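You operate a simulated robot arm through the tools that you are given. There is no shell and no other tool. Be economical: measure what you need, move in short steps, check, and stop when the job is done.

You run a simulated robot arm. Do the job below in one go: nothing can be reset, and whatever is moved stays where it is left.

Task
Tape the red wire spool once round so its end can't run loose.
Fine: spool on the turntable, tape roll in the arm's cup, arm in; one full turn of the crank, then arm out. Set down upright: what you pick out.

The check looks at the end state, three seconds after you hand in, the way a careful person would. Anything else that was tipped, shoved, dropped, spilled or broken makes it a failure.

Robot
A 7-joint arm with a two-finger parallel gripper, fixed in place. Base frame: the origin is at the foot of the arm, x ahead of it, y to its left, z up; the work surface is at about z = 0.85. Units: m, rad, N and s.
With the tool pointing down near the work surface it reaches from about 0.24 to 0.68 m from the base axis. Its first joint turns from -1.152 to 1.152 rad. Payload 2.4 kg.
The tool frame sits at the grasp point between the pads (the TCP): z along the fingers, y along the line on which they close. The tips reach 0.03 m beyond it. The gripper opens to 0.094 m. The fingers are 0.028 m wide and 0.01 m thick; the gripper's body (0.05 by 0.096 m) begins 0.055 m behind the TCP.
Orientation is that of the tool frame in the base frame, as a unit quaternion [x, y, z, w]. With the fingers straight down and closing along the base's y, the tool's x points along the base's -x, its y along +y and its z along -z.

Tools
- The arm moves only by the tool send_rows. Its argument "increments" is a list of rows, each an object (a shift or turn left out is 0, a gripper value left out holds the last) with "linear": the shift along the tool's x, y, z in units of 20 mm (1.0 is 20 mm), a list of three; "rotation": the turn, a rotation vector about the tool's x, y, z in units of 4 degrees (1.0 is 4 degrees), a list of three; "jaw": the opening, from 0 (shut) to 1 (fully open). In form: [{"linear": [dx, dy, dz], "rotation": [rx, ry, rz], "jaw": jaw}, ...]. A call has 1 to 8 rows; each row shifts and turns the commanded pose from where the row before left it, along the tool's axes as they then stand. A call with a number of a shift or a turn outside -1 to 1 is refused whole. A row lasts 0.2 s, in which the tool goes at most 0.05 m and 0.15 rad; a call with a longer step from one row to the next is refused whole, and so is a gripper value outside its range. A pose out of reach is approached as far as the arm can. The call stops where the force on the tool passes 40 N (or 10 N more than at its start, if that is more) or the arm is blocked; 0.2 s more then pass. The fingers move at their own pace (about 0.153 m/s each) and stop on an object; they squeeze with about 45 N. The grip force told is the motor's: it shows also when the fingers shut on nothing. Time passes only in rows, and 0.2 s behind the last, so rows that do not move let the fingers close. It gives the time, the measured TCP pose, the force on the tool (base axes), the opening and the grip force at its end, in the units of the frame above (readings bear some noise), with the torque about the TCP (base axes, N m) and any sound that the robot's microphone picked up.
- Cameras (640 x 400 px; columns grow to the right, rows downward): "scene" is fixed at [0.0606, 0.4995, 1.4424]; the picture's right is [-0.47, -0.88, 0.00], its down [-0.52, 0.27, -0.81] and it looks along [0.72, -0.38, -0.59] (base axes); focal length 214 px, centre (320, 200). "wrist" rides on the gripper at [0.076, 0.014, -0.102] in the tool frame; the picture's right is [-0.18, 0.98, 0.00], its down [-0.75, -0.14, -0.64] and it looks along [-0.63, -0.12, 0.77] (tool axes); focal length 243 px, centre (320, 200). There is no depth. A picture from a camera that has moved, and an enlarged one, comes with that camera's place and axes in the base frame and with its lens.
- capture(camera): a new picture of that camera. No time passes.
- enlarge(camera, box): a new picture of the part [left, top, right, bottom] of that camera's present view, enlarged. No time passes.
- close_job(): hands the job in; it is judged then, once.

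Go step by step. Nothing tells you positions but the pictures and the camera data: compare them with the known pose of the tool, close in by small moves and look again before you grip or let go. The budget is 120 turns and 64 pictures, counting those below and the enlarged ones. Unless the task says otherwise, let go and move clear before handing in, and close with one line.

The tools are called after ">>>" as name(argument=value, ...) on one line, values as JSON. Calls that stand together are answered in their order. send_rows: Moves the arm, as the interface text tells. Its arguments: {"type":"object","properties":{"increments":{"type":"array","items":{"type":"object","properties":{"linear":{"type":"array","items":{"type":"number"}},"rotation":{"type":"array","items":{"type":"number"}},"jaw":{"type":"number"}}}}},"required":["increments"]} The other tools are called the same way: capture (camera) takes a picture; enlarge (camera, box) takes an enlarged picture of a part of a camera's view; close_job () hands the job in.

At the start:

```text
time_s: 0.0
tool_pos: [0.3066, 0.2468, 1.2765]
orientation: [0.0, 1.0, 0.0, 0.0]
wrist_force: [-0.2, -0.1, 0.5]
wrist_torque: [0.01, 0.0, 0.0]
finger_gap: 0.0939
finger_force: 0.1
```

scene: 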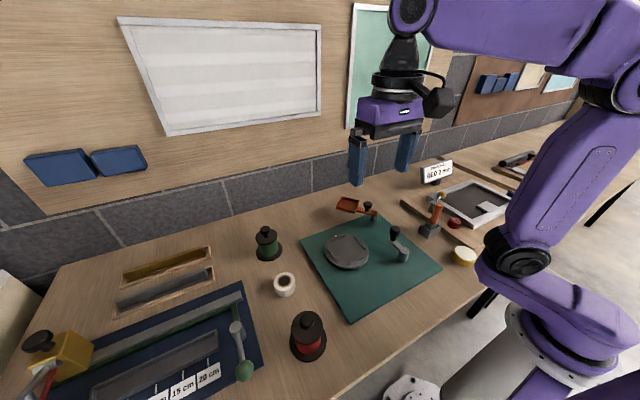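
wrist: 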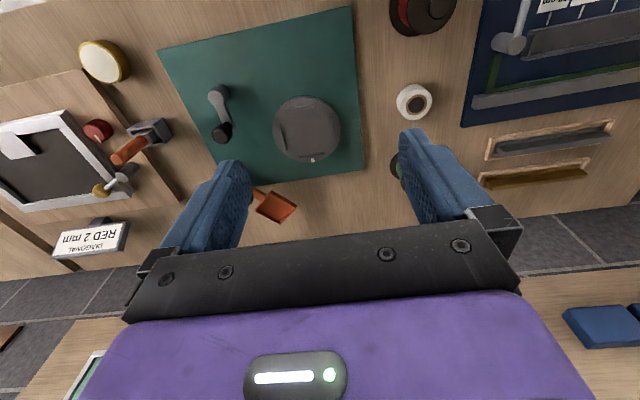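

I see a green mat with a turntable, a crank and an orange arm; a tape roll and red and green spools sit to the left of it. I'll look closer before moving.

>>> enlarge(camera="scene", box=[290, 180, 450, 280])

>>> enlarge(camera="scene", box=[230, 210, 390, 370])

>>> enlarge(camera="wrist", box=[150, 0, 470, 220])

```text
4.00 times, centred on (370, 230) of scene
camera zoom: at [0.0606, 0.4995, 1.4424], right [-0.47, -0.88, 0.0], down [-0.52, 0.27, -0.81], along [0.72, -0.38, -0.59], focal length 858 px, centre (120, 80)
```

zoom: 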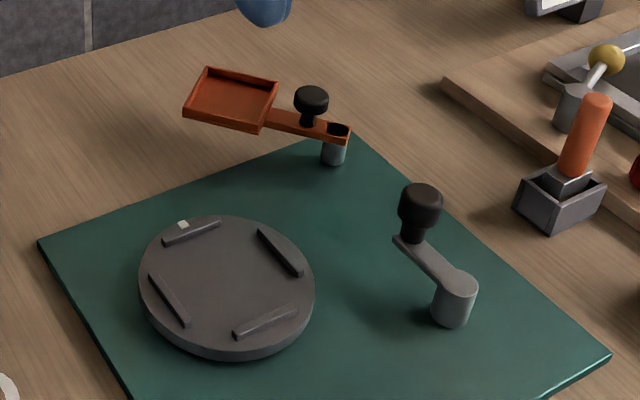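

```text
2.50 times, centred on (310, 290) of scene
camera zoom: at [0.0606, 0.4995, 1.4424], right [-0.47, -0.88, 0.0], down [-0.52, 0.27, -0.81], along [0.72, -0.38, -0.59], focal length 536 px, centre (345, -25)
```

zoom: 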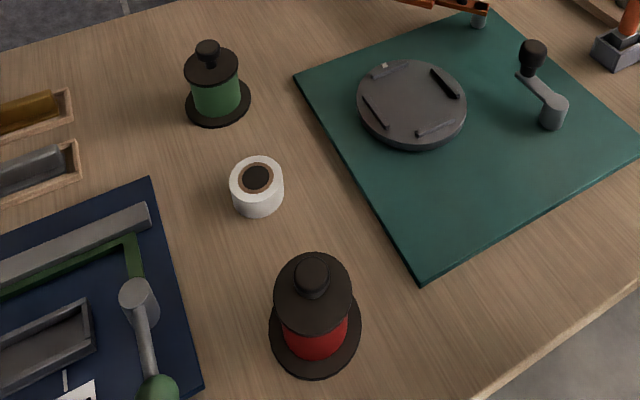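

```text
1.82 times, centred on (310, 110) of wrist
camera zoom: at [0.2304, 0.2609, 1.3784], right [0.18, 0.98, 0.0], down [0.75, -0.14, 0.64], along [0.63, -0.12, -0.77], focal length 441 px, centre (338, 364)
```

zoom: 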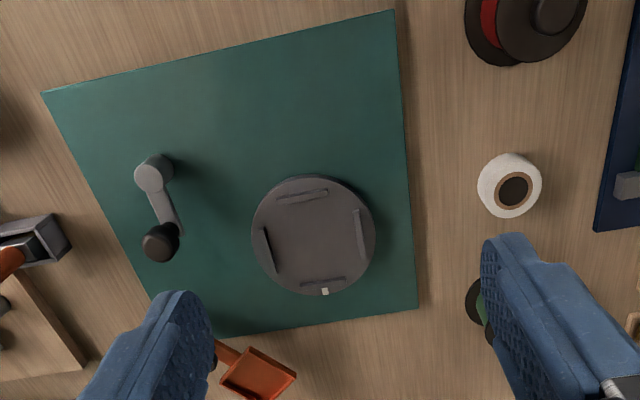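

The red spool stands near (0.27, 0.42) with a grip knob on top at z≈0.95. I'm moving above it to look again.

>>> send_rows(increments=[{"linear": [0.2, 1, 0.9], "jaw": 0.7}, {"linear": [0.2, 1, 0.9]}, {"linear": [0.2, 1, 0.9]}, {"linear": [0.2, 1, 0.9]}, {"linear": [0.2, 1, 0.9]}, {"linear": [0.2, 1, 0.9]}, {"linear": [0.2, 1, 0.9]}, {"linear": [0.2, 1, 0.9]}])

>>> capture(camera="wrist")

>>> capture(camera="scene")

```text
time_s: 1.8
tool_pos: [0.2742, 0.4071, 1.1311]
orientation: [0.0, 1.0, 0.0, 0.0]
wrist_force: [-0.5, 0.4, -0.3]
wrist_torque: [-0.02, 0.05, -0.01]
finger_gap: 0.0657
finger_force: 0.1
```

```text
58 pictures are left
camera wrist: at [0.1977, 0.4217, 1.234], right [0.18, 0.98, 0.0], down [0.75, -0.14, 0.64], along [0.63, -0.12, -0.77], focal length 243 px, centre (320, 200)
```

wrist: 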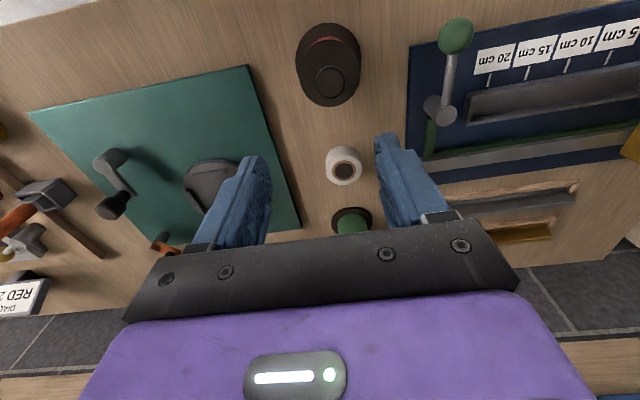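

```text
57 pictures are left
```

scene: 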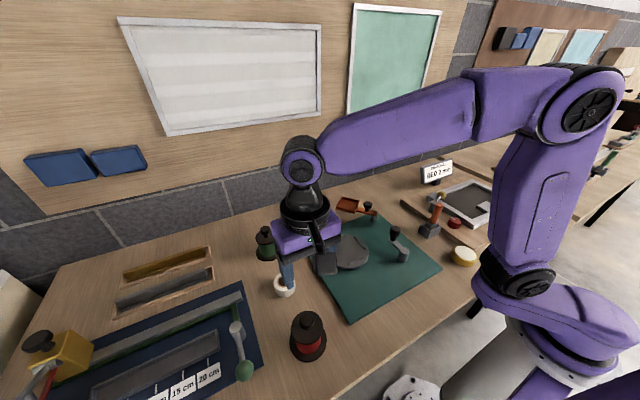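

Wrist view puts the knob at about (0.266, 0.419). I'm checking its shape, then descending part way.

>>> enlarge(camera="scene", box=[270, 300, 350, 370])

>>> send_rows(increments=[{"linear": [0.2, 0.3, 1]}, {"linear": [0.2, 0.3, 1]}, {"linear": [0, 0, 1]}, {"linear": [0, 0, 1]}, {"linear": [0, 0, 0.8]}])

>>> enlarge(camera="scene", box=[240, 240, 380, 370])

>>> capture(camera="wrist")

```text
5.71 times, centred on (310, 335) of scene
camera zoom: at [0.0606, 0.4995, 1.4424], right [-0.47, -0.88, 0.0], down [-0.52, 0.27, -0.81], along [0.72, -0.38, -0.59], focal length 1226 px, centre (377, -571)
```

zoom: 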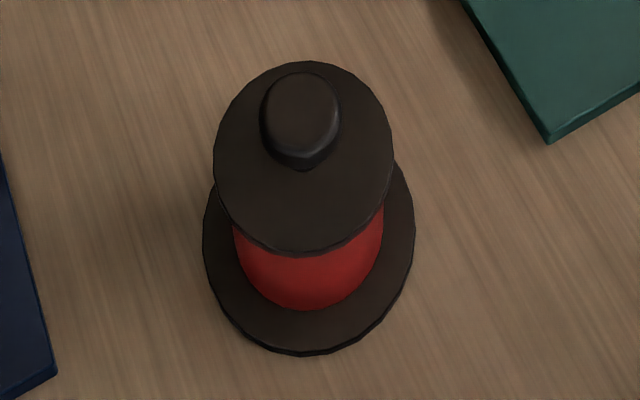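

```text
time_s: 3.0
tool_pos: [0.2681, 0.4187, 1.0368]
orientation: [0.001, 1.0, 0.0, 0.0]
wrist_force: [-0.2, 0.1, -1.3]
wrist_torque: [-0.01, 0.01, -0.01]
finger_gap: 0.0659
finger_force: 0.0
```

```text
3.08 times, centred on (310, 305) of scene
camera zoom: at [0.0606, 0.4995, 1.4424], right [-0.47, -0.88, 0.0], down [-0.52, 0.27, -0.81], along [0.72, -0.38, -0.59], focal length 660 px, centre (351, -123)
```

zoom: 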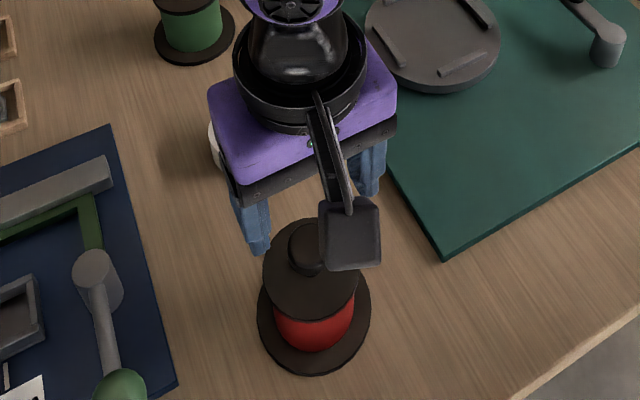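

```text
54 pictures are left
camera wrist: at [0.1904, 0.4321, 1.1391], right [0.18, 0.98, 0.0], down [0.75, -0.14, 0.64], along [0.63, -0.12, -0.77], focal length 243 px, centre (320, 200)
```

wrist: 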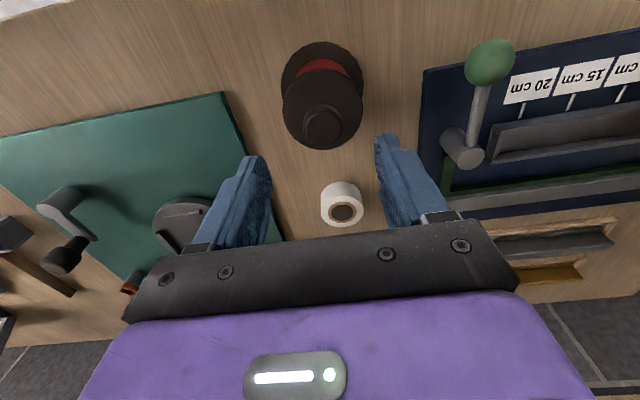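

The knob looks to be about 3 mm off the tool axis. I'll correct that and descend a bit more before checking the height.

>>> send_rows(increments=[{"linear": [0.2, 0.17, 0.8]}, {"linear": [0, 0, 0.7]}, {"linear": [0, 0, 0]}])

>>> capture(camera="wrist")

>>> enlarge(camera="scene", box=[260, 270, 360, 370])

```text
time_s: 3.8
tool_pos: [0.2622, 0.4205, 1.0068]
orientation: [-0.001, 1.0, 0.0, 0.0]
wrist_force: [0.4, -0.2, 0.2]
wrist_torque: [0.02, 0.0, 0.0]
finger_gap: 0.0658
finger_force: 0.0
```

```text
53 pictures are left
camera wrist: at [0.1851, 0.435, 1.1092], right [0.18, 0.98, 0.0], down [0.75, -0.14, 0.64], along [0.63, -0.12, -0.77], focal length 243 px, centre (320, 200)
```

wrist: 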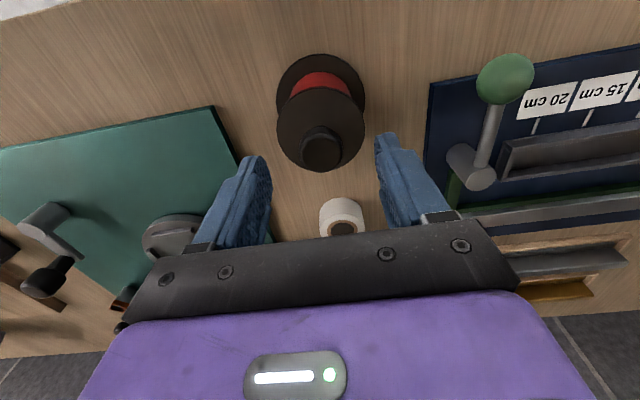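

```text
4.00 times, centred on (310, 320) of scene
camera zoom: at [0.0606, 0.4995, 1.4424], right [-0.47, -0.88, 0.0], down [-0.52, 0.27, -0.81], along [0.72, -0.38, -0.59], focal length 858 px, centre (360, -280)
```

zoom: 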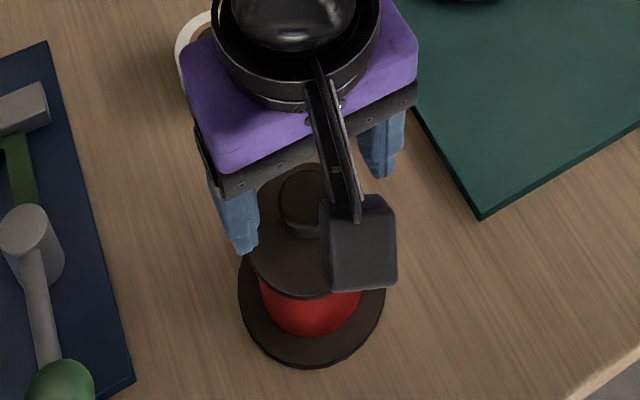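

The knob is now on the tool axis with its top at z≈0.967. I'll go down to 0.972 and grip it.

>>> send_rows(increments=[{"linear": [0, 0.05, 0.9]}, {"linear": [0, 0, 0.8]}, {"linear": [0, 0, 0]}, {"jaw": 0}, {"jaw": 0}, {"jaw": 0}])

>>> capture(camera="wrist")

>>> enlarge(camera="scene", box=[260, 270, 360, 370])

```text
time_s: 5.2
tool_pos: [0.2623, 0.4236, 0.9733]
orientation: [-0.001, 1.0, 0.0, -0.001]
wrist_force: [0.7, 1.2, 0.3]
wrist_torque: [0.06, -0.02, 0.01]
finger_gap: 0.0314
finger_force: 45.5
```

```text
51 pictures are left
camera wrist: at [0.1855, 0.437, 1.0758], right [0.18, 0.98, 0.0], down [0.75, -0.14, 0.64], along [0.63, -0.12, -0.77], focal length 243 px, centre (320, 200)
```

wrist: 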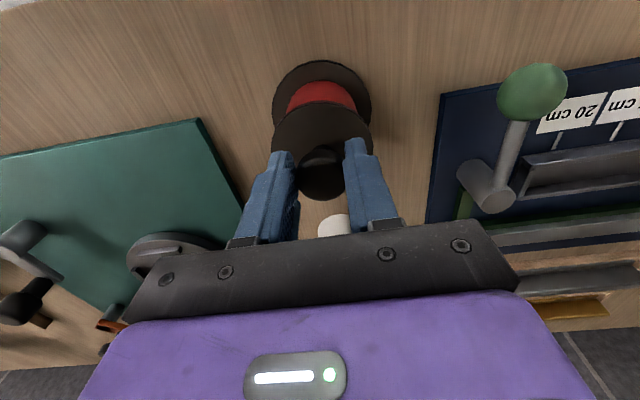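

```text
4.00 times, centred on (310, 320) of scene
camera zoom: at [0.0606, 0.4996, 1.4424], right [-0.47, -0.88, 0.0], down [-0.52, 0.27, -0.81], along [0.72, -0.38, -0.59], focal length 858 px, centre (360, -280)
```

zoom: 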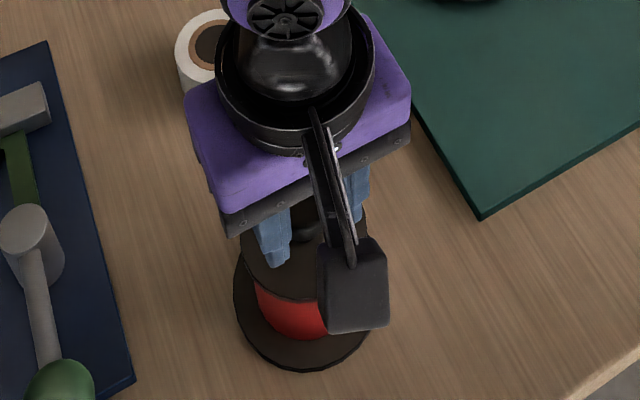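

The knob is held (gap 31 mm). Next I lift the spool.

>>> send_rows(increments=[{"linear": [0, 0, -0.5]}, {"linear": [0, 0, -1]}, {"linear": [0, 0, -1]}, {"linear": [0, 0, -1]}, {"linear": [0, 0, -1]}, {"linear": [0, 0, 0]}])

>>> capture(camera="scene")

```text
time_s: 6.6
tool_pos: [0.263, 0.4235, 1.0615]
orientation: [0.0, 1.0, 0.0, -0.001]
wrist_force: [-0.9, 0.5, -2.8]
wrist_torque: [-0.01, 0.06, 0.04]
finger_gap: 0.0307
finger_force: 45.2
```

```text
49 pictures are left
```

scene: 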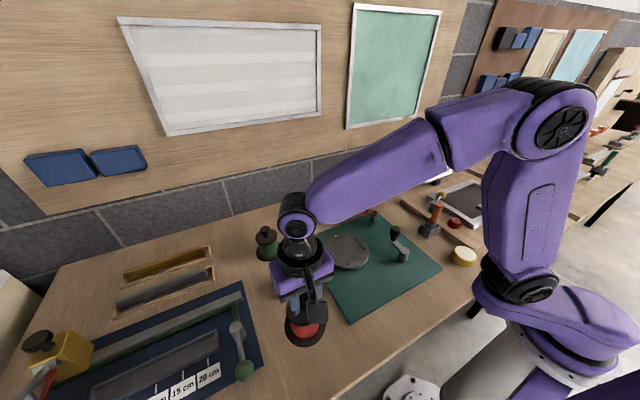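

The spool is lifted (~0.3 kg). I'm carrying it at this height over the turntable at about (0.448, 0.192).

>>> send_rows(increments=[{"linear": [-0.5, -0.6, -0.2]}, {"linear": [-0.8, -0.95, 0]}, {"linear": [-0.8, -0.95, 0]}, {"linear": [-0.8, -0.95, 0]}, {"linear": [-0.8, -0.95, 0]}, {"linear": [-0.8, -0.95, 0]}])

>>> capture(camera="wrist")

>>> enlarge(camera="scene", box=[270, 190, 430, 330])

```text
time_s: 8.0
tool_pos: [0.3532, 0.3163, 1.0665]
orientation: [0.0, 1.0, 0.001, 0.001]
wrist_force: [0.4, -0.7, -2.1]
wrist_torque: [0.02, 0.05, 0.01]
finger_gap: 0.0311
finger_force: 44.7
```

```text
48 pictures are left
camera wrist: at [0.2766, 0.3308, 1.1685], right [0.18, 0.98, 0.0], down [0.75, -0.14, 0.64], along [0.63, -0.12, -0.77], focal length 243 px, centre (320, 200)
```

wrist: 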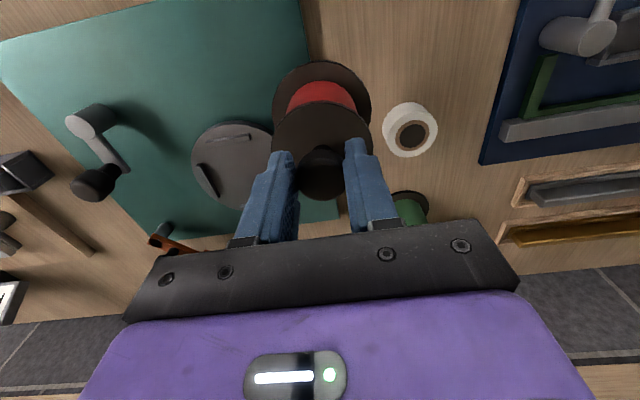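

```text
2.86 times, centred on (350, 260) of scene
camera zoom: at [0.0606, 0.4996, 1.4424], right [-0.47, -0.88, 0.0], down [-0.52, 0.27, -0.81], along [0.72, -0.38, -0.59], focal length 613 px, centre (234, 29)
```

zoom: 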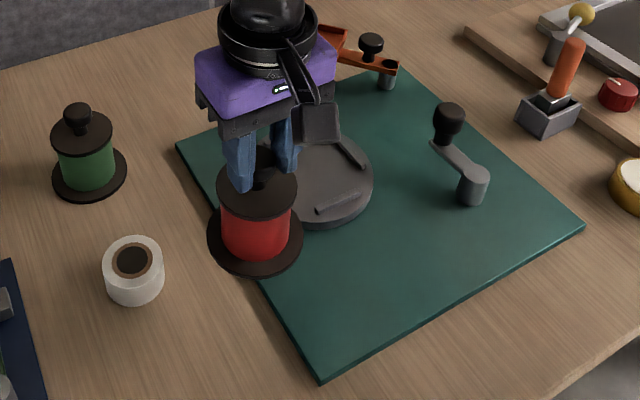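

The spool hangs upright and the cross-check puts the turntable centre near (0.445, 0.191). I'm moving directly above it.

>>> send_rows(increments=[{"linear": [-0.66, -0.9, 0]}, {"linear": [-0.66, -0.9, 0]}, {"linear": [-0.66, -0.9, 0]}, {"linear": [-0.66, -0.9, 0]}, {"linear": [-0.66, -0.9, 0]}, {"linear": [-0.66, -0.9, 0]}, {"linear": [-0.6, -0.85, 0]}, {"linear": [0, 0, 0]}])

>>> capture(camera="wrist")

>>> enlarge(camera="scene", box=[290, 180, 410, 280])

```text
time_s: 9.8
tool_pos: [0.4451, 0.1915, 1.0656]
orientation: [0.0, 1.0, -0.001, 0.0]
wrist_force: [1.2, 0.5, -2.8]
wrist_torque: [0.0, 0.05, 0.0]
finger_gap: 0.0313
finger_force: 44.6
```

```text
46 pictures are left
camera wrist: at [0.3687, 0.2051, 1.1687], right [0.18, 0.98, 0.0], down [0.75, -0.14, 0.64], along [0.63, -0.12, -0.77], focal length 243 px, centre (320, 200)
```

wrist: 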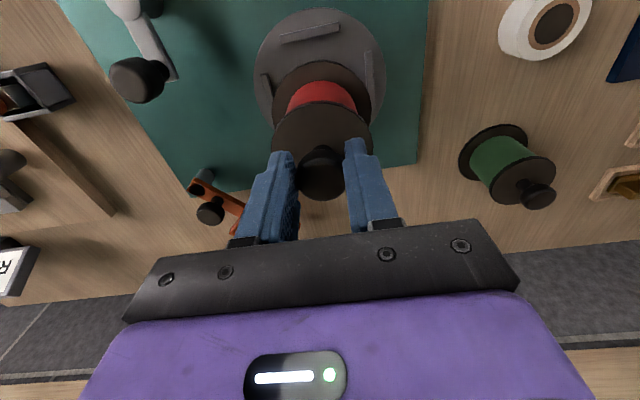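

```text
4.00 times, centred on (350, 230) of scene
camera zoom: at [0.0606, 0.4995, 1.4424], right [-0.47, -0.88, 0.0], down [-0.52, 0.27, -0.81], along [0.72, -0.38, -0.59], focal length 858 px, centre (200, 80)
```

zoom: 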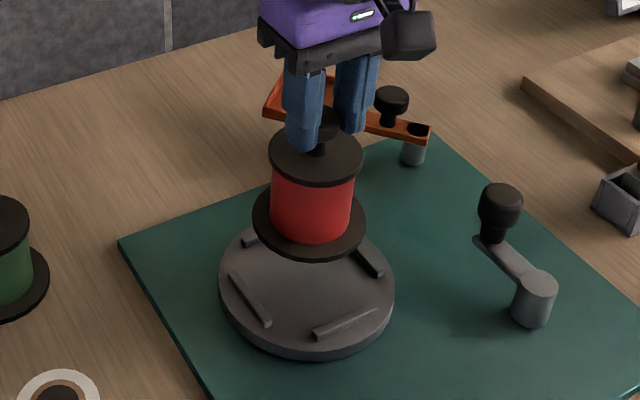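

Aligned roughly above the turntable. I'm lowering 38 mm and checking alignment against the locating ridges.

>>> send_rows(increments=[{"linear": [0, 0, 0.8]}, {"linear": [0, 0, 0.7]}, {"linear": [0, 0, 0.4]}, {"linear": [0, 0, 0]}])

>>> enlarge(camera="wrist", box=[220, 0, 420, 200])

>>> enlarge(camera="scene", box=[310, 200, 390, 280])

```text
time_s: 10.8
tool_pos: [0.444, 0.1915, 1.029]
orientation: [0.0, 1.0, 0.001, 0.0]
wrist_force: [0.4, 0.1, -3.0]
wrist_torque: [-0.03, 0.0, -0.02]
finger_gap: 0.0312
finger_force: 44.9
```

```text
2.00 times, centred on (320, 100) of wrist
camera zoom: at [0.3677, 0.2049, 1.1307], right [0.18, 0.98, 0.0], down [0.75, -0.14, 0.64], along [0.63, -0.12, -0.77], focal length 485 px, centre (320, 400)
```

zoom: 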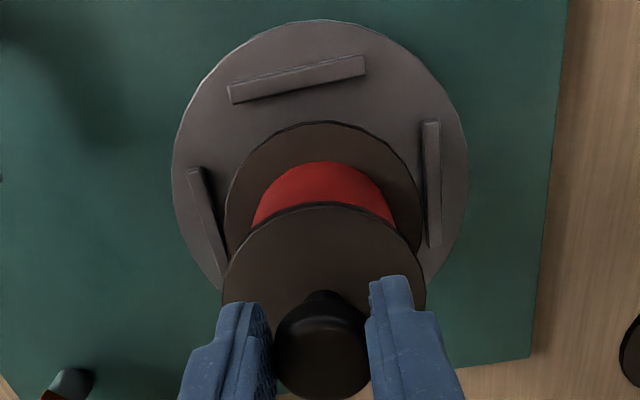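

```text
5.00 times, centred on (350, 240) of scene
camera zoom: at [0.0606, 0.4996, 1.4424], right [-0.47, -0.88, 0.0], down [-0.52, 0.27, -0.81], along [0.72, -0.38, -0.59], focal length 1072 px, centre (170, 0)
```

zoom: 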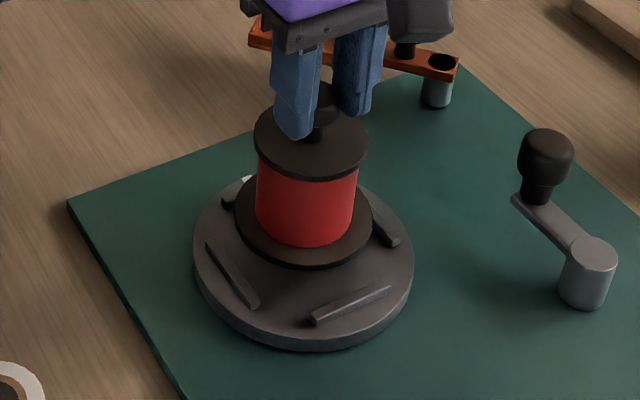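

Wrist geometry shows the spool axis within about 1–2 mm of the turntable centre. I'm lowering in small steps and watching the force.

>>> send_rows(increments=[{"linear": [0, 0, 0.4]}, {"linear": [0, 0, 0.3]}, {"linear": [0, 0, 0]}])

>>> enlarge(camera="scene", box=[310, 200, 390, 280])

```text
time_s: 11.6
tool_pos: [0.4443, 0.1901, 1.0136]
orientation: [0.0, 1.0, 0.001, 0.001]
wrist_force: [0.1, 0.2, -2.6]
wrist_torque: [-0.05, 0.04, -0.04]
finger_gap: 0.0312
finger_force: 44.7
```

```text
5.00 times, centred on (350, 240) of scene
camera zoom: at [0.0606, 0.4996, 1.4424], right [-0.47, -0.88, 0.0], down [-0.52, 0.27, -0.81], along [0.72, -0.38, -0.59], focal length 1072 px, centre (170, 0)
```

zoom: 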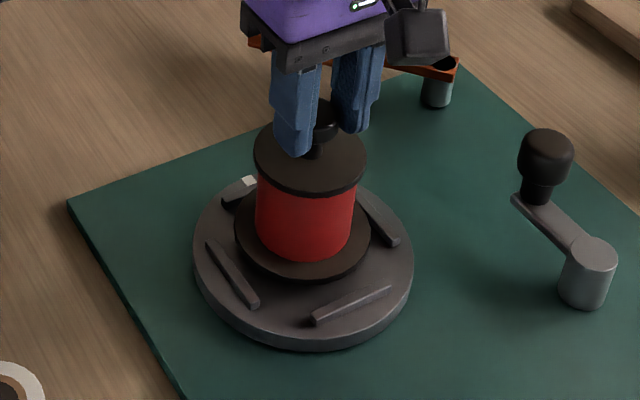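

Still free and well aligned; about 13 mm remain. Continuing down in small steps.

>>> send_rows(increments=[{"linear": [0, 0.05, 0.25]}, {"linear": [0, 0, 0.2]}, {"linear": [0, 0, 0.1]}, {"linear": [0, 0, 0]}])

>>> enlarge(camera="scene", box=[310, 200, 390, 280])

```text
time_s: 12.6
tool_pos: [0.4455, 0.1911, 1.0025]
orientation: [0.0, 1.0, -0.001, 0.0]
wrist_force: [-0.3, 0.1, -2.7]
wrist_torque: [0.03, 0.04, 0.0]
finger_gap: 0.0309
finger_force: 45.2
```

```text
5.00 times, centred on (350, 240) of scene
camera zoom: at [0.0606, 0.4996, 1.4424], right [-0.47, -0.88, 0.0], down [-0.52, 0.27, -0.81], along [0.72, -0.38, -0.59], focal length 1072 px, centre (170, 0)
```

zoom: 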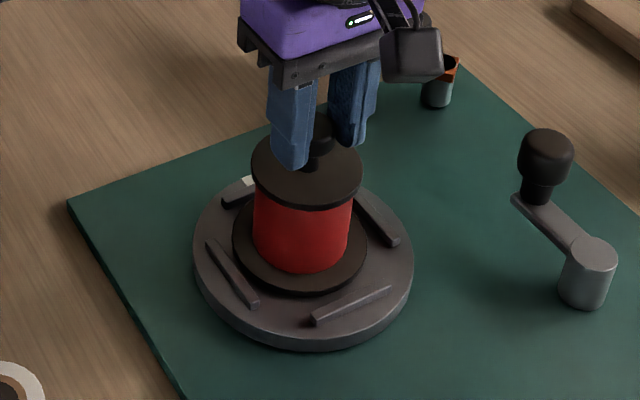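

>>> send_rows(increments=[{"linear": [0, 0, 0.12]}, {"linear": [0, 0, 0.1]}, {"linear": [0, 0, 0]}])

>>> enlarge(camera="scene", box=[325, 215, 375, 265])

>>> enlarge(camera="wrist", box=[220, 0, 420, 200])

```text
time_s: 13.4
tool_pos: [0.4449, 0.1915, 0.9995]
orientation: [0.0, 1.0, 0.0, 0.002]
wrist_force: [-5.7, -6.2, 35.2]
wrist_torque: [-0.24, -0.23, -0.05]
finger_gap: 0.0314
finger_force: 45.1
```

```text
8.00 times, centred on (350, 240) of scene
camera zoom: at [0.0599, 0.4991, 1.4426], right [-0.47, -0.88, 0.0], down [-0.52, 0.27, -0.81], along [0.72, -0.38, -0.59], focal length 1716 px, centre (80, -120)
```

zoom: 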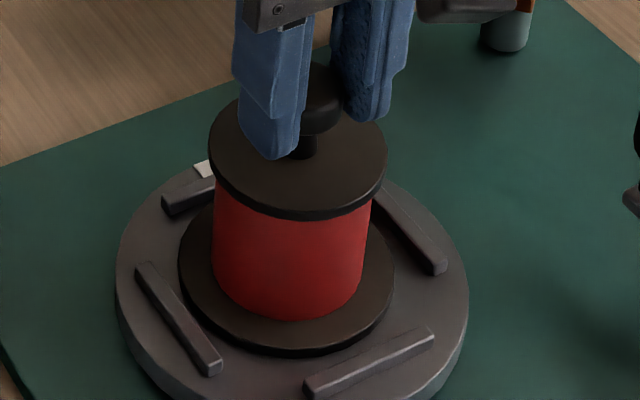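

```text
2.00 times, centred on (320, 100) of wrist
camera zoom: at [0.3676, 0.2053, 1.1015], right [0.18, 0.98, 0.0], down [0.75, -0.14, 0.65], along [0.63, -0.12, -0.76], focal length 485 px, centre (320, 400)
```

zoom: 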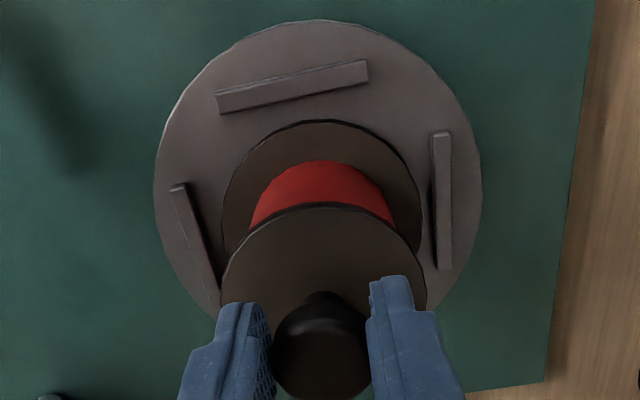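

I've got contact, with a lateral reaction suggesting the spool is about 2 mm too far and too far left. I'll back up 2 mm, shift back and to the right, and lower again.

>>> send_rows(increments=[{"linear": [0, 0, -0.15]}, {"linear": [0.1, -0.1, 0]}, {"linear": [0, 0, 0]}, {"linear": [0, 0, 0.05]}, {"linear": [0, 0, 0.05]}, {"linear": [0, 0, 0]}])

```text
time_s: 14.8
tool_pos: [0.4417, 0.1908, 0.9993]
orientation: [0.0, 1.0, 0.0, 0.001]
wrist_force: [-10.2, -1.6, 25.1]
wrist_torque: [-0.1, -0.2, -0.05]
finger_gap: 0.0309
finger_force: 45.2
```

>>> enlarge(camera="scene", box=[325, 215, 375, 265])

>>> enlarge(camera="wrist", box=[240, 0, 400, 160])

```text
8.00 times, centred on (350, 240) of scene
camera zoom: at [0.0599, 0.4993, 1.4425], right [-0.47, -0.88, 0.0], down [-0.52, 0.27, -0.81], along [0.72, -0.38, -0.59], focal length 1716 px, centre (80, -120)
```

zoom: 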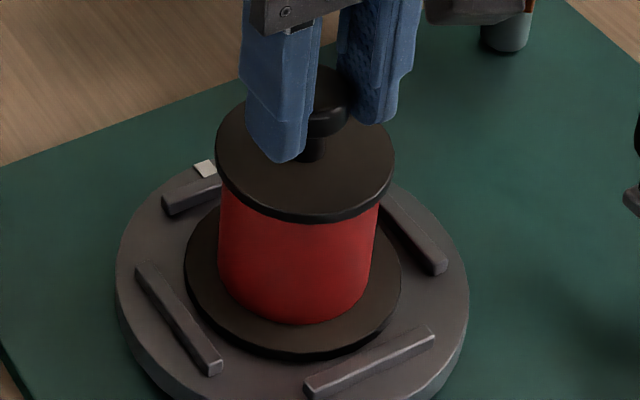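

```text
2.50 times, centred on (320, 80) of wrist
camera zoom: at [0.3653, 0.2042, 1.1019], right [0.18, 0.98, 0.0], down [0.75, -0.14, 0.64], along [0.63, -0.12, -0.77], focal length 606 px, centre (320, 500)
```

zoom: 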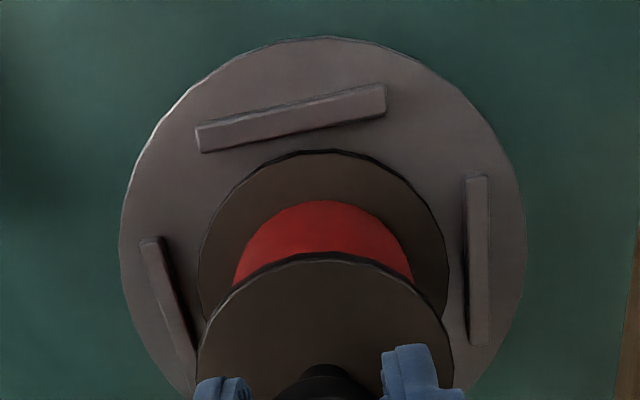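

The spool base now sits between all four ridges on the plate with even gaps. I'll ease the preload and release.

>>> send_rows(increments=[{"linear": [0, 0, -0.05]}, {"linear": [0, 0, 0]}])

```text
time_s: 15.4
tool_pos: [0.4426, 0.1897, 1.0006]
orientation: [0.0, 1.0, 0.0, -0.001]
wrist_force: [-5.1, -1.2, 12.2]
wrist_torque: [-0.08, -0.14, -0.03]
finger_gap: 0.031
finger_force: 45.4
```

>>> send_rows(increments=[{"linear": [0, 0, -0.03]}, {"jaw": 0.45}, {"jaw": 0.6}, {"linear": [0, 0, 0]}])

>>> enlarge(camera="scene", box=[325, 215, 375, 265])

```text
time_s: 16.4
tool_pos: [0.4422, 0.1891, 1.0001]
orientation: [0.0, 1.0, 0.0, 0.0]
wrist_force: [0.0, -0.2, 0.7]
wrist_torque: [-0.02, -0.03, 0.0]
finger_gap: 0.0565
finger_force: 0.0
```

```text
8.00 times, centred on (350, 240) of scene
camera zoom: at [0.0606, 0.4995, 1.4424], right [-0.47, -0.88, 0.0], down [-0.52, 0.27, -0.81], along [0.72, -0.38, -0.59], focal length 1716 px, centre (80, -120)
```

zoom: 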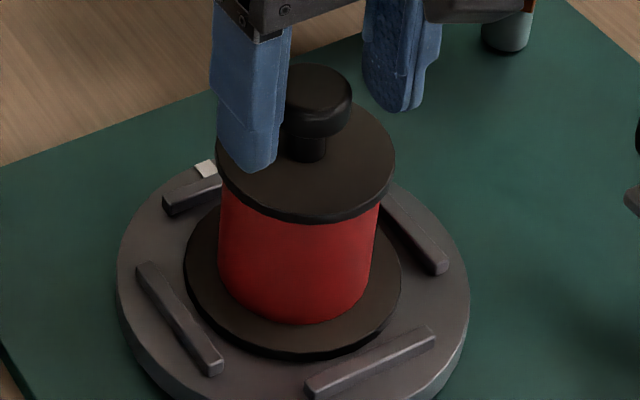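

The spool stands upright, free. Now I rise and move toward the tape roll near (0.42, 0.417).

>>> send_rows(increments=[{"linear": [0, 0, -0.8]}, {"linear": [0, 0, -1]}, {"linear": [0, 0, -1]}, {"linear": [0, 0, -1]}, {"linear": [0.1, 0.8, 0]}, {"linear": [0.1, 1, 0]}, {"linear": [0.1, 1, 0]}, {"linear": [0.1, 1, 0]}])

>>> send_rows(increments=[{"linear": [0.1, 1, 0], "jaw": 1}, {"linear": [0.1, 1, 0]}, {"linear": [0.1, 1, 0]}, {"linear": [0.1, 1, 0]}, {"linear": [0.1, 1, 0]}, {"linear": [0, 1, 0]}, {"linear": [0, 1, 0]}, {"linear": [0, 0.4, 0]}])

>>> capture(camera="wrist")

>>> capture(camera="scene")

```text
time_s: 18.2
tool_pos: [0.4318, 0.2661, 1.0755]
orientation: [0.0, 1.0, 0.0, -0.001]
wrist_force: [-0.9, -0.3, 0.7]
wrist_torque: [-0.02, -0.01, 0.0]
finger_gap: 0.0563
finger_force: 0.1
```

```text
time_s: 20.0
tool_pos: [0.4229, 0.4142, 1.0773]
orientation: [0.001, 1.0, 0.0, -0.001]
wrist_force: [1.2, 0.9, -0.9]
wrist_torque: [0.0, 0.03, 0.01]
finger_gap: 0.094
finger_force: 0.1
```

```text
35 pictures are left
camera wrist: at [0.3466, 0.4286, 1.1798], right [0.18, 0.98, 0.0], down [0.75, -0.14, 0.64], along [0.63, -0.12, -0.77], focal length 243 px, centre (320, 200)
```

wrist: 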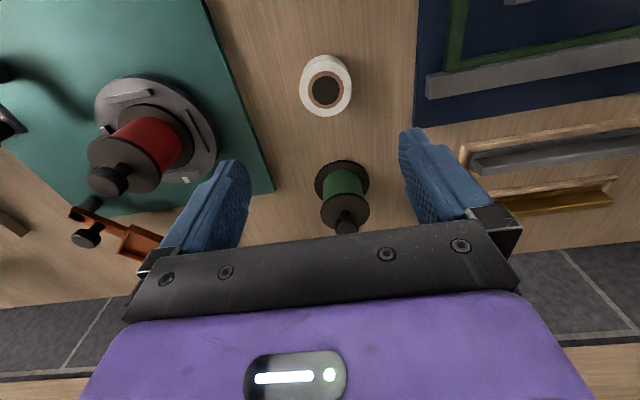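

```text
34 pictures are left
```

scene: 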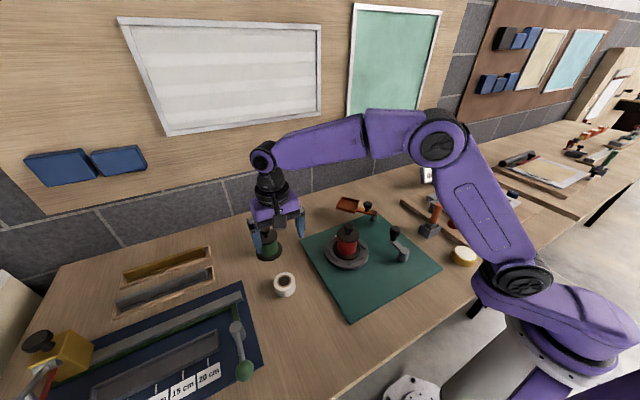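

The tape roll is nearly under the gripper. I'll zoom in on it and on the cup to choose the grip height.

>>> enlarge(camera="scene", box=[260, 260, 310, 310])

>>> enlarge(camera="scene", box=[320, 180, 390, 230])

```text
8.00 times, centred on (285, 285) of scene
camera zoom: at [0.0606, 0.4995, 1.4424], right [-0.47, -0.88, 0.0], down [-0.52, 0.27, -0.81], along [0.72, -0.38, -0.59], focal length 1716 px, centre (600, -480)
```

zoom: 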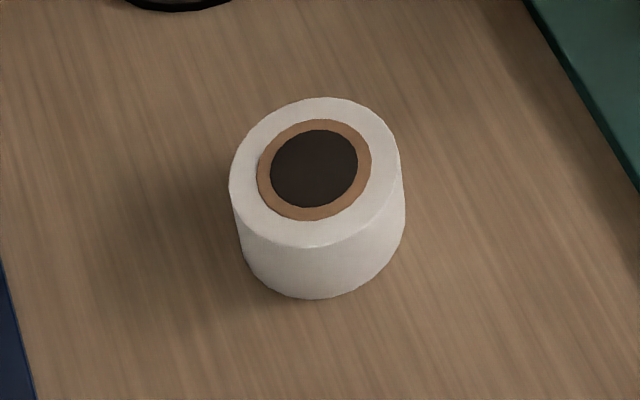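

```text
8.00 times, centred on (355, 205) of scene
camera zoom: at [0.0606, 0.4995, 1.4424], right [-0.47, -0.88, 0.0], down [-0.52, 0.27, -0.81], along [0.72, -0.38, -0.59], focal length 1716 px, centre (40, 160)
```

zoom: 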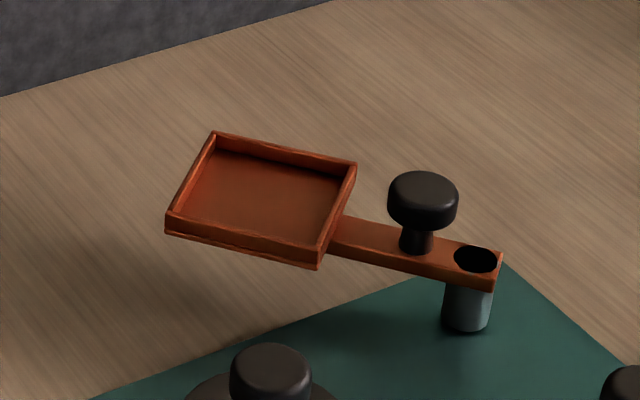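

Roll is ~62 mm wide and ~32 mm high; the cup is ~80 mm outside with a low rim, so I'll grip only the roll's upper half. Descending partway first.

>>> send_rows(increments=[{"linear": [-0.25, 0.35, 1]}, {"linear": [0, 0, 1]}, {"linear": [0, 0, 1]}, {"linear": [0, 0, 1]}, {"linear": [0, 0, 1]}, {"linear": [0, 0, 0.8]}, {"linear": [0, 0, 0]}])

>>> capture(camera="wrist")

```text
time_s: 21.6
tool_pos: [0.4289, 0.4201, 0.9629]
orientation: [0.0, 1.0, 0.0, 0.0]
wrist_force: [0.1, 0.4, 0.2]
wrist_torque: [0.02, -0.01, 0.02]
finger_gap: 0.094
finger_force: 0.1
```

```text
31 pictures are left
camera wrist: at [0.3525, 0.4344, 1.0645], right [0.18, 0.98, 0.0], down [0.75, -0.14, 0.64], along [0.63, -0.12, -0.77], focal length 243 px, centre (320, 200)
```

wrist: 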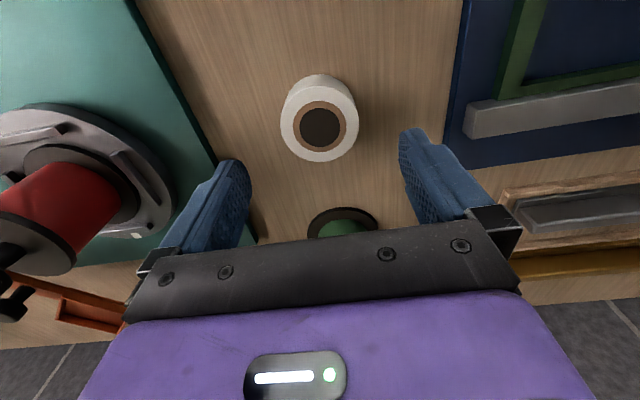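

The roll is exactly on axis. Descending to z≈0.896 and closing.

>>> send_rows(increments=[{"linear": [0, 0, 1]}, {"linear": [0, 0, 1]}, {"linear": [0, 0, 1]}, {"linear": [0, 0, 0.35]}, {"linear": [0, 0, 0]}, {"jaw": 0.4}, {"jaw": 0.4}, {"jaw": 0.4}])

>>> capture(camera="wrist")

```text
time_s: 23.4
tool_pos: [0.4291, 0.4237, 0.8965]
orientation: [0.0, 1.0, 0.0, -0.001]
wrist_force: [0.7, 0.7, 0.2]
wrist_torque: [0.03, -0.02, -0.02]
finger_gap: 0.0607
finger_force: 44.9
```

```text
30 pictures are left
camera wrist: at [0.353, 0.4364, 0.9977], right [0.18, 0.98, 0.0], down [0.75, -0.14, 0.64], along [0.63, -0.12, -0.77], focal length 243 px, centre (320, 200)
```

wrist: 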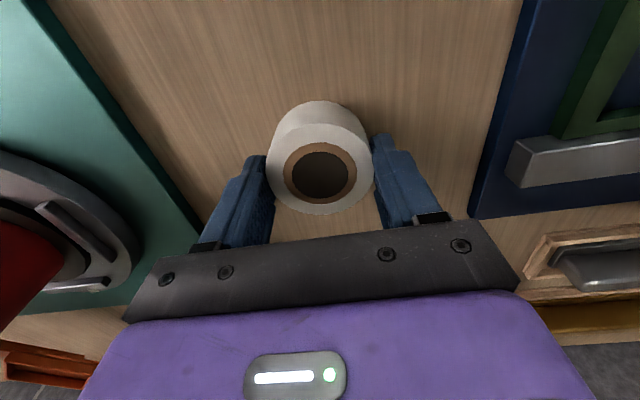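

Tape roll gripped (61 mm). Lifting and carrying it high toward the cup.

>>> send_rows(increments=[{"linear": [0, 0, -0.5]}, {"linear": [0, 0, -1]}, {"linear": [0, 0, -1]}, {"linear": [0, 0, -1]}, {"linear": [0, 0, -1]}, {"linear": [0, 0, -1]}, {"linear": [0, 0, -1]}, {"linear": [0, 0, -1]}])

>>> send_rows(increments=[{"linear": [0, 0, -1]}, {"linear": [0, -0.6, -1]}, {"linear": [-0.4, -1, 0]}, {"linear": [-0.4, -1, 0]}, {"linear": [-0.4, -1, 0]}, {"linear": [-0.4, -1, 0]}, {"linear": [-0.4, -1, 0]}, {"linear": [-0.4, -1, 0]}])

>>> send_rows(increments=[{"linear": [-0.4, -1, 0]}, {"linear": [-0.4, -1, 0]}, {"linear": [-0.4, -1, 0]}, {"linear": [-0.4, -1, 0]}, {"linear": [-0.4, -1, 0]}, {"linear": [-0.4, -1, 0]}, {"linear": [-0.4, -1, 0]}, {"linear": [-0.4, -1, 0]}])

>>> capture(camera="wrist")

>>> enlarge(camera="scene", box=[290, 140, 430, 270])

```text
time_s: 25.2
tool_pos: [0.4297, 0.4218, 1.046]
orientation: [-0.001, 1.0, 0.0, -0.001]
wrist_force: [0.0, 0.1, -1.9]
wrist_torque: [-0.01, 0.03, 0.02]
finger_gap: 0.0606
finger_force: 44.7
```

```text
time_s: 27.0
tool_pos: [0.4772, 0.2877, 1.0832]
orientation: [0.0, 1.0, 0.0, 0.0]
wrist_force: [-0.2, 0.3, -1.2]
wrist_torque: [0.04, 0.03, 0.0]
finger_gap: 0.0609
finger_force: 45.1
```

```text
time_s: 28.8
tool_pos: [0.5417, 0.1275, 1.0836]
orientation: [0.0, 1.0, 0.0, 0.0]
wrist_force: [0.9, 0.1, -1.9]
wrist_torque: [-0.01, 0.0, -0.02]
finger_gap: 0.0603
finger_force: 45.1
```

```text
29 pictures are left
camera wrist: at [0.4648, 0.1415, 1.1872], right [0.18, 0.98, 0.0], down [0.75, -0.14, 0.64], along [0.63, -0.12, -0.77], focal length 243 px, centre (320, 200)
```

wrist: 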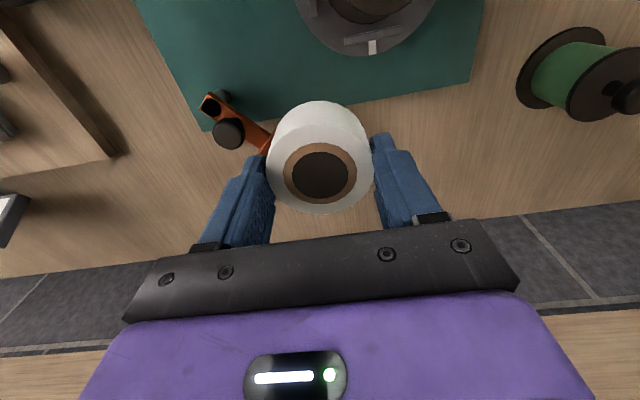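

```text
3.08 times, centred on (360, 205) of scene
camera zoom: at [0.0606, 0.4996, 1.4424], right [-0.47, -0.88, 0.0], down [-0.52, 0.27, -0.81], along [0.72, -0.38, -0.59], focal length 660 px, centre (197, 185)
```

zoom: 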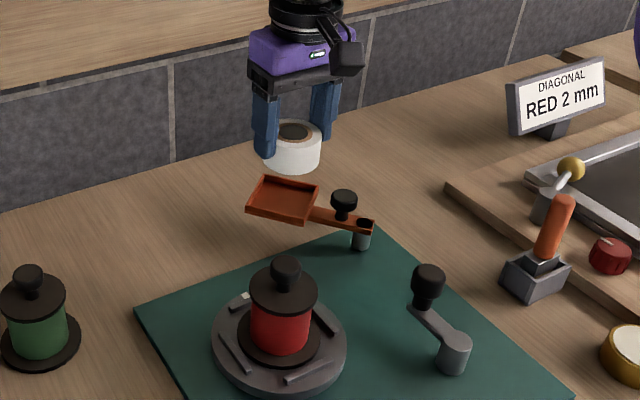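

Triangulation puts the cup centre at about (0.614, 0.076), rim z≈0.92. I'm moving above it and lowering to keep ~5 cm clearance.

>>> send_rows(increments=[{"linear": [-0.9, -0.65, 0]}, {"linear": [-0.9, -0.65, 0]}, {"linear": [-0.9, -0.65, 0]}, {"linear": [-0.9, -0.6, 0]}, {"linear": [0, 0, 1]}, {"linear": [0, 0, 1]}, {"linear": [0, 0, 1]}, {"linear": [0, 0, 0]}])

>>> enlarge(camera="scene", box=[320, 160, 390, 220])

>>> capture(camera="wrist")

```text
time_s: 30.6
tool_pos: [0.6151, 0.0778, 1.023]
orientation: [0.0, 1.0, 0.0, 0.0]
wrist_force: [0.0, 0.4, -1.9]
wrist_torque: [0.01, -0.03, -0.01]
finger_gap: 0.0605
finger_force: 44.5
```

```text
6.67 times, centred on (355, 190) of scene
camera zoom: at [0.0606, 0.4995, 1.4424], right [-0.47, -0.88, 0.0], down [-0.52, 0.27, -0.81], along [0.72, -0.38, -0.59], focal length 1430 px, centre (87, 267)
```

zoom: 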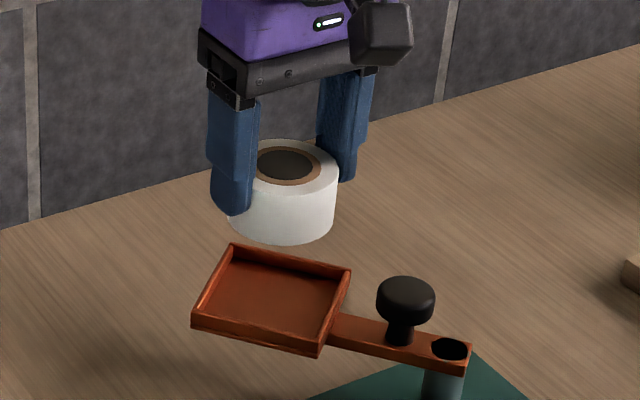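

```text
26 pictures are left
camera wrist: at [0.5371, 0.0925, 1.1262], right [0.18, 0.98, 0.0], down [0.75, -0.14, 0.64], along [0.63, -0.12, -0.77], focal length 243 px, centre (320, 200)
```

wrist: 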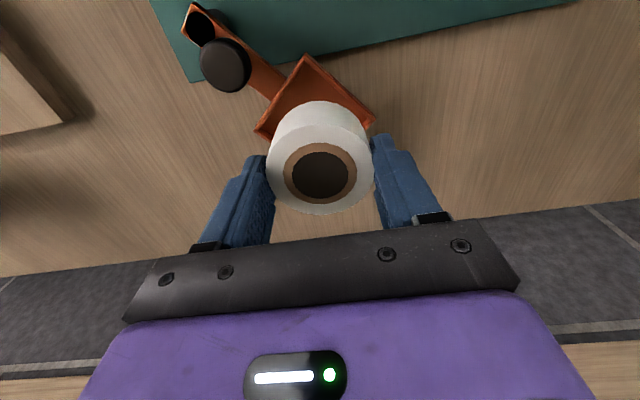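

Both views suggest the cup is ~6 mm further out and ~3 mm to the right. I'll correct and lower closer.

>>> send_rows(increments=[{"linear": [-0.3, -0.16, 0.5]}, {"linear": [0, 0, 0.9]}, {"linear": [0, 0, 0.6]}, {"linear": [0, 0, 0]}])

>>> enlarge(camera="scene", box=[320, 170, 380, 220])

>>> capture(camera="wrist")

```text
time_s: 31.6
tool_pos: [0.619, 0.0745, 0.9844]
orientation: [0.0, 1.0, 0.0, 0.0]
wrist_force: [0.7, 0.1, -0.6]
wrist_torque: [-0.03, 0.0, 0.02]
finger_gap: 0.0605
finger_force: 45.0
```

```text
8.00 times, centred on (350, 195) of scene
camera zoom: at [0.0606, 0.4995, 1.4424], right [-0.47, -0.88, 0.0], down [-0.52, 0.27, -0.81], along [0.72, -0.38, -0.59], focal length 1716 px, centre (80, 240)
```

zoom: 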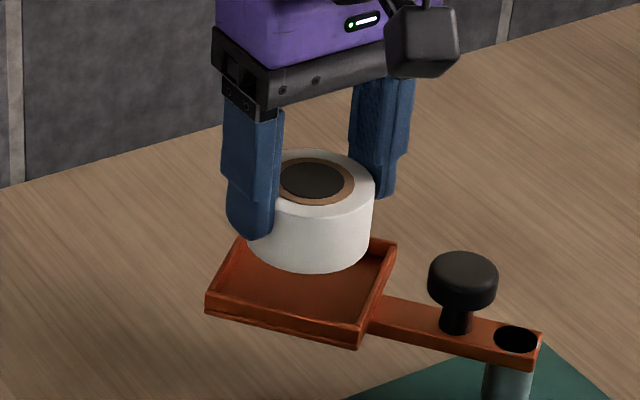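

```text
24 pictures are left
camera wrist: at [0.5423, 0.0883, 1.0864], right [0.18, 0.98, 0.0], down [0.75, -0.14, 0.64], along [0.63, -0.12, -0.77], focal length 243 px, centre (320, 200)
```

wrist: 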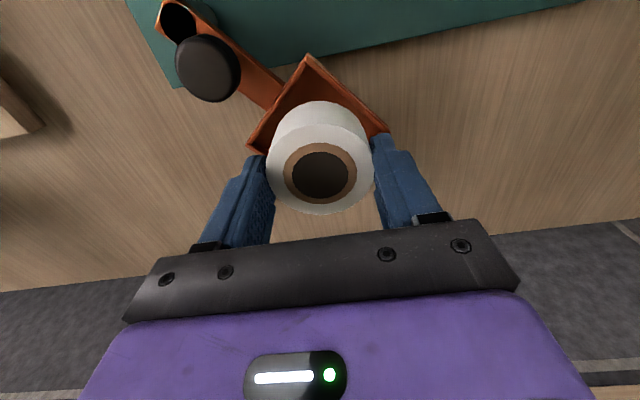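

About 4 mm further in x needed. Correcting and lowering to just above the rim.

>>> send_rows(increments=[{"linear": [-0.2, -0.05, 0.4]}, {"linear": [0, 0, 0.4]}, {"linear": [0, 0, 0]}])

>>> enlarge(camera="scene", box=[335, 185, 375, 215])

>>> enlarge(camera="wrist", box=[220, 40, 420, 240])

```text
time_s: 32.4
tool_pos: [0.6231, 0.0728, 0.9684]
orientation: [0.0, 1.0, 0.0, 0.0]
wrist_force: [0.2, 0.2, -1.0]
wrist_torque: [0.0, -0.01, 0.01]
finger_gap: 0.0608
finger_force: 45.5
```

```text
13.33 times, centred on (355, 200) of scene
camera zoom: at [0.0606, 0.4995, 1.4424], right [-0.47, -0.88, 0.0], down [-0.52, 0.27, -0.81], along [0.72, -0.38, -0.59], focal length 2860 px, centre (-147, 200)
```

zoom: 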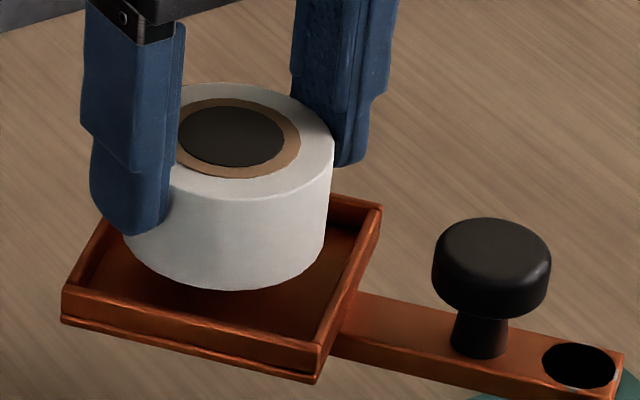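

```text
2.00 times, centred on (320, 140) of wrist
camera zoom: at [0.5468, 0.0869, 1.0704], right [0.18, 0.98, 0.0], down [0.75, -0.14, 0.64], along [0.63, -0.12, -0.77], focal length 485 px, centre (320, 320)
```

zoom: 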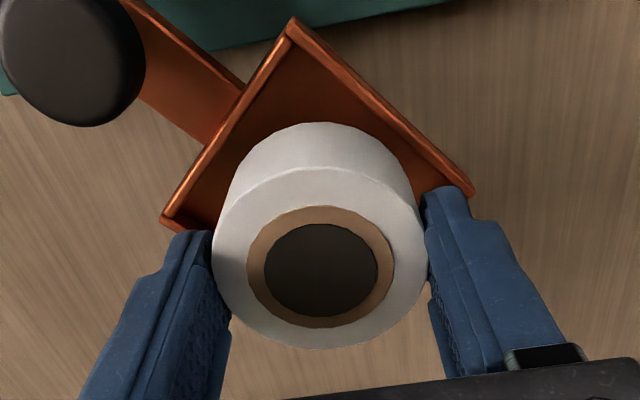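

Nearly centred; I'll shift 1.5 mm out and 1 mm right, then lower gently while watching the force.

>>> send_rows(increments=[{"linear": [-0.08, -0.05, 0.2]}, {"linear": [0, 0, 0.2]}, {"linear": [0, 0, 0]}])

>>> enlarge(camera="scene", box=[335, 185, 375, 215])

```text
time_s: 33.2
tool_pos: [0.6254, 0.0739, 0.9615]
orientation: [0.0, 1.0, -0.002, 0.0]
wrist_force: [0.0, 0.5, -0.4]
wrist_torque: [-0.01, -0.03, 0.01]
finger_gap: 0.0604
finger_force: 44.8
```

```text
13.33 times, centred on (355, 200) of scene
camera zoom: at [0.0606, 0.4995, 1.4424], right [-0.47, -0.88, 0.0], down [-0.52, 0.27, -0.81], along [0.72, -0.38, -0.59], focal length 2860 px, centre (-147, 200)
```

zoom: 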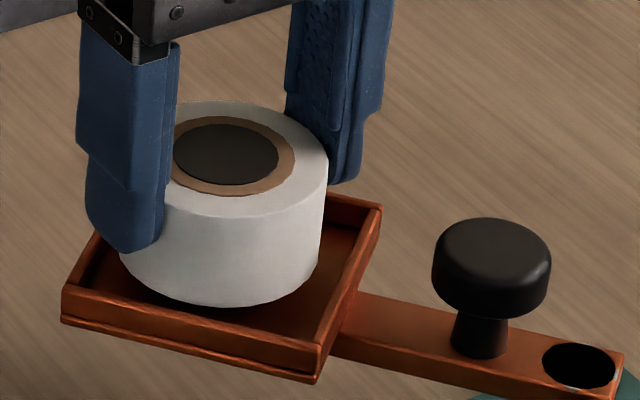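

>>> send_rows(increments=[{"linear": [0, 0, 0.15]}, {"linear": [0, 0, 0.15]}, {"linear": [0, 0, 0]}])

>>> enlarge(camera="scene", box=[335, 185, 375, 215])

```text
time_s: 34.0
tool_pos: [0.6248, 0.0742, 0.9544]
orientation: [0.0, 1.0, 0.0, 0.0]
wrist_force: [-0.4, 0.4, -1.3]
wrist_torque: [-0.01, 0.02, 0.02]
finger_gap: 0.0606
finger_force: 44.8
```

```text
13.33 times, centred on (355, 200) of scene
camera zoom: at [0.0606, 0.4995, 1.4424], right [-0.47, -0.88, 0.0], down [-0.52, 0.27, -0.81], along [0.72, -0.38, -0.59], focal length 2860 px, centre (-147, 200)
```

zoom: 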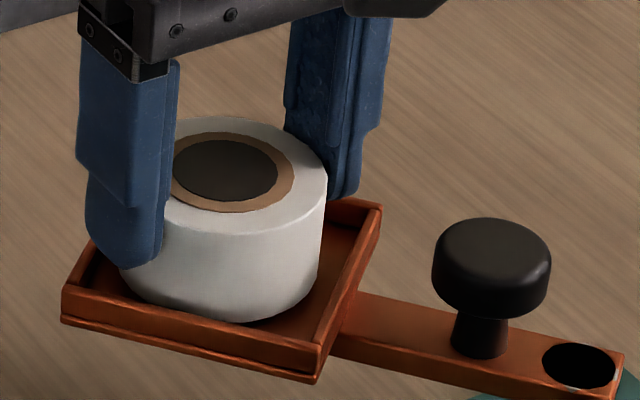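

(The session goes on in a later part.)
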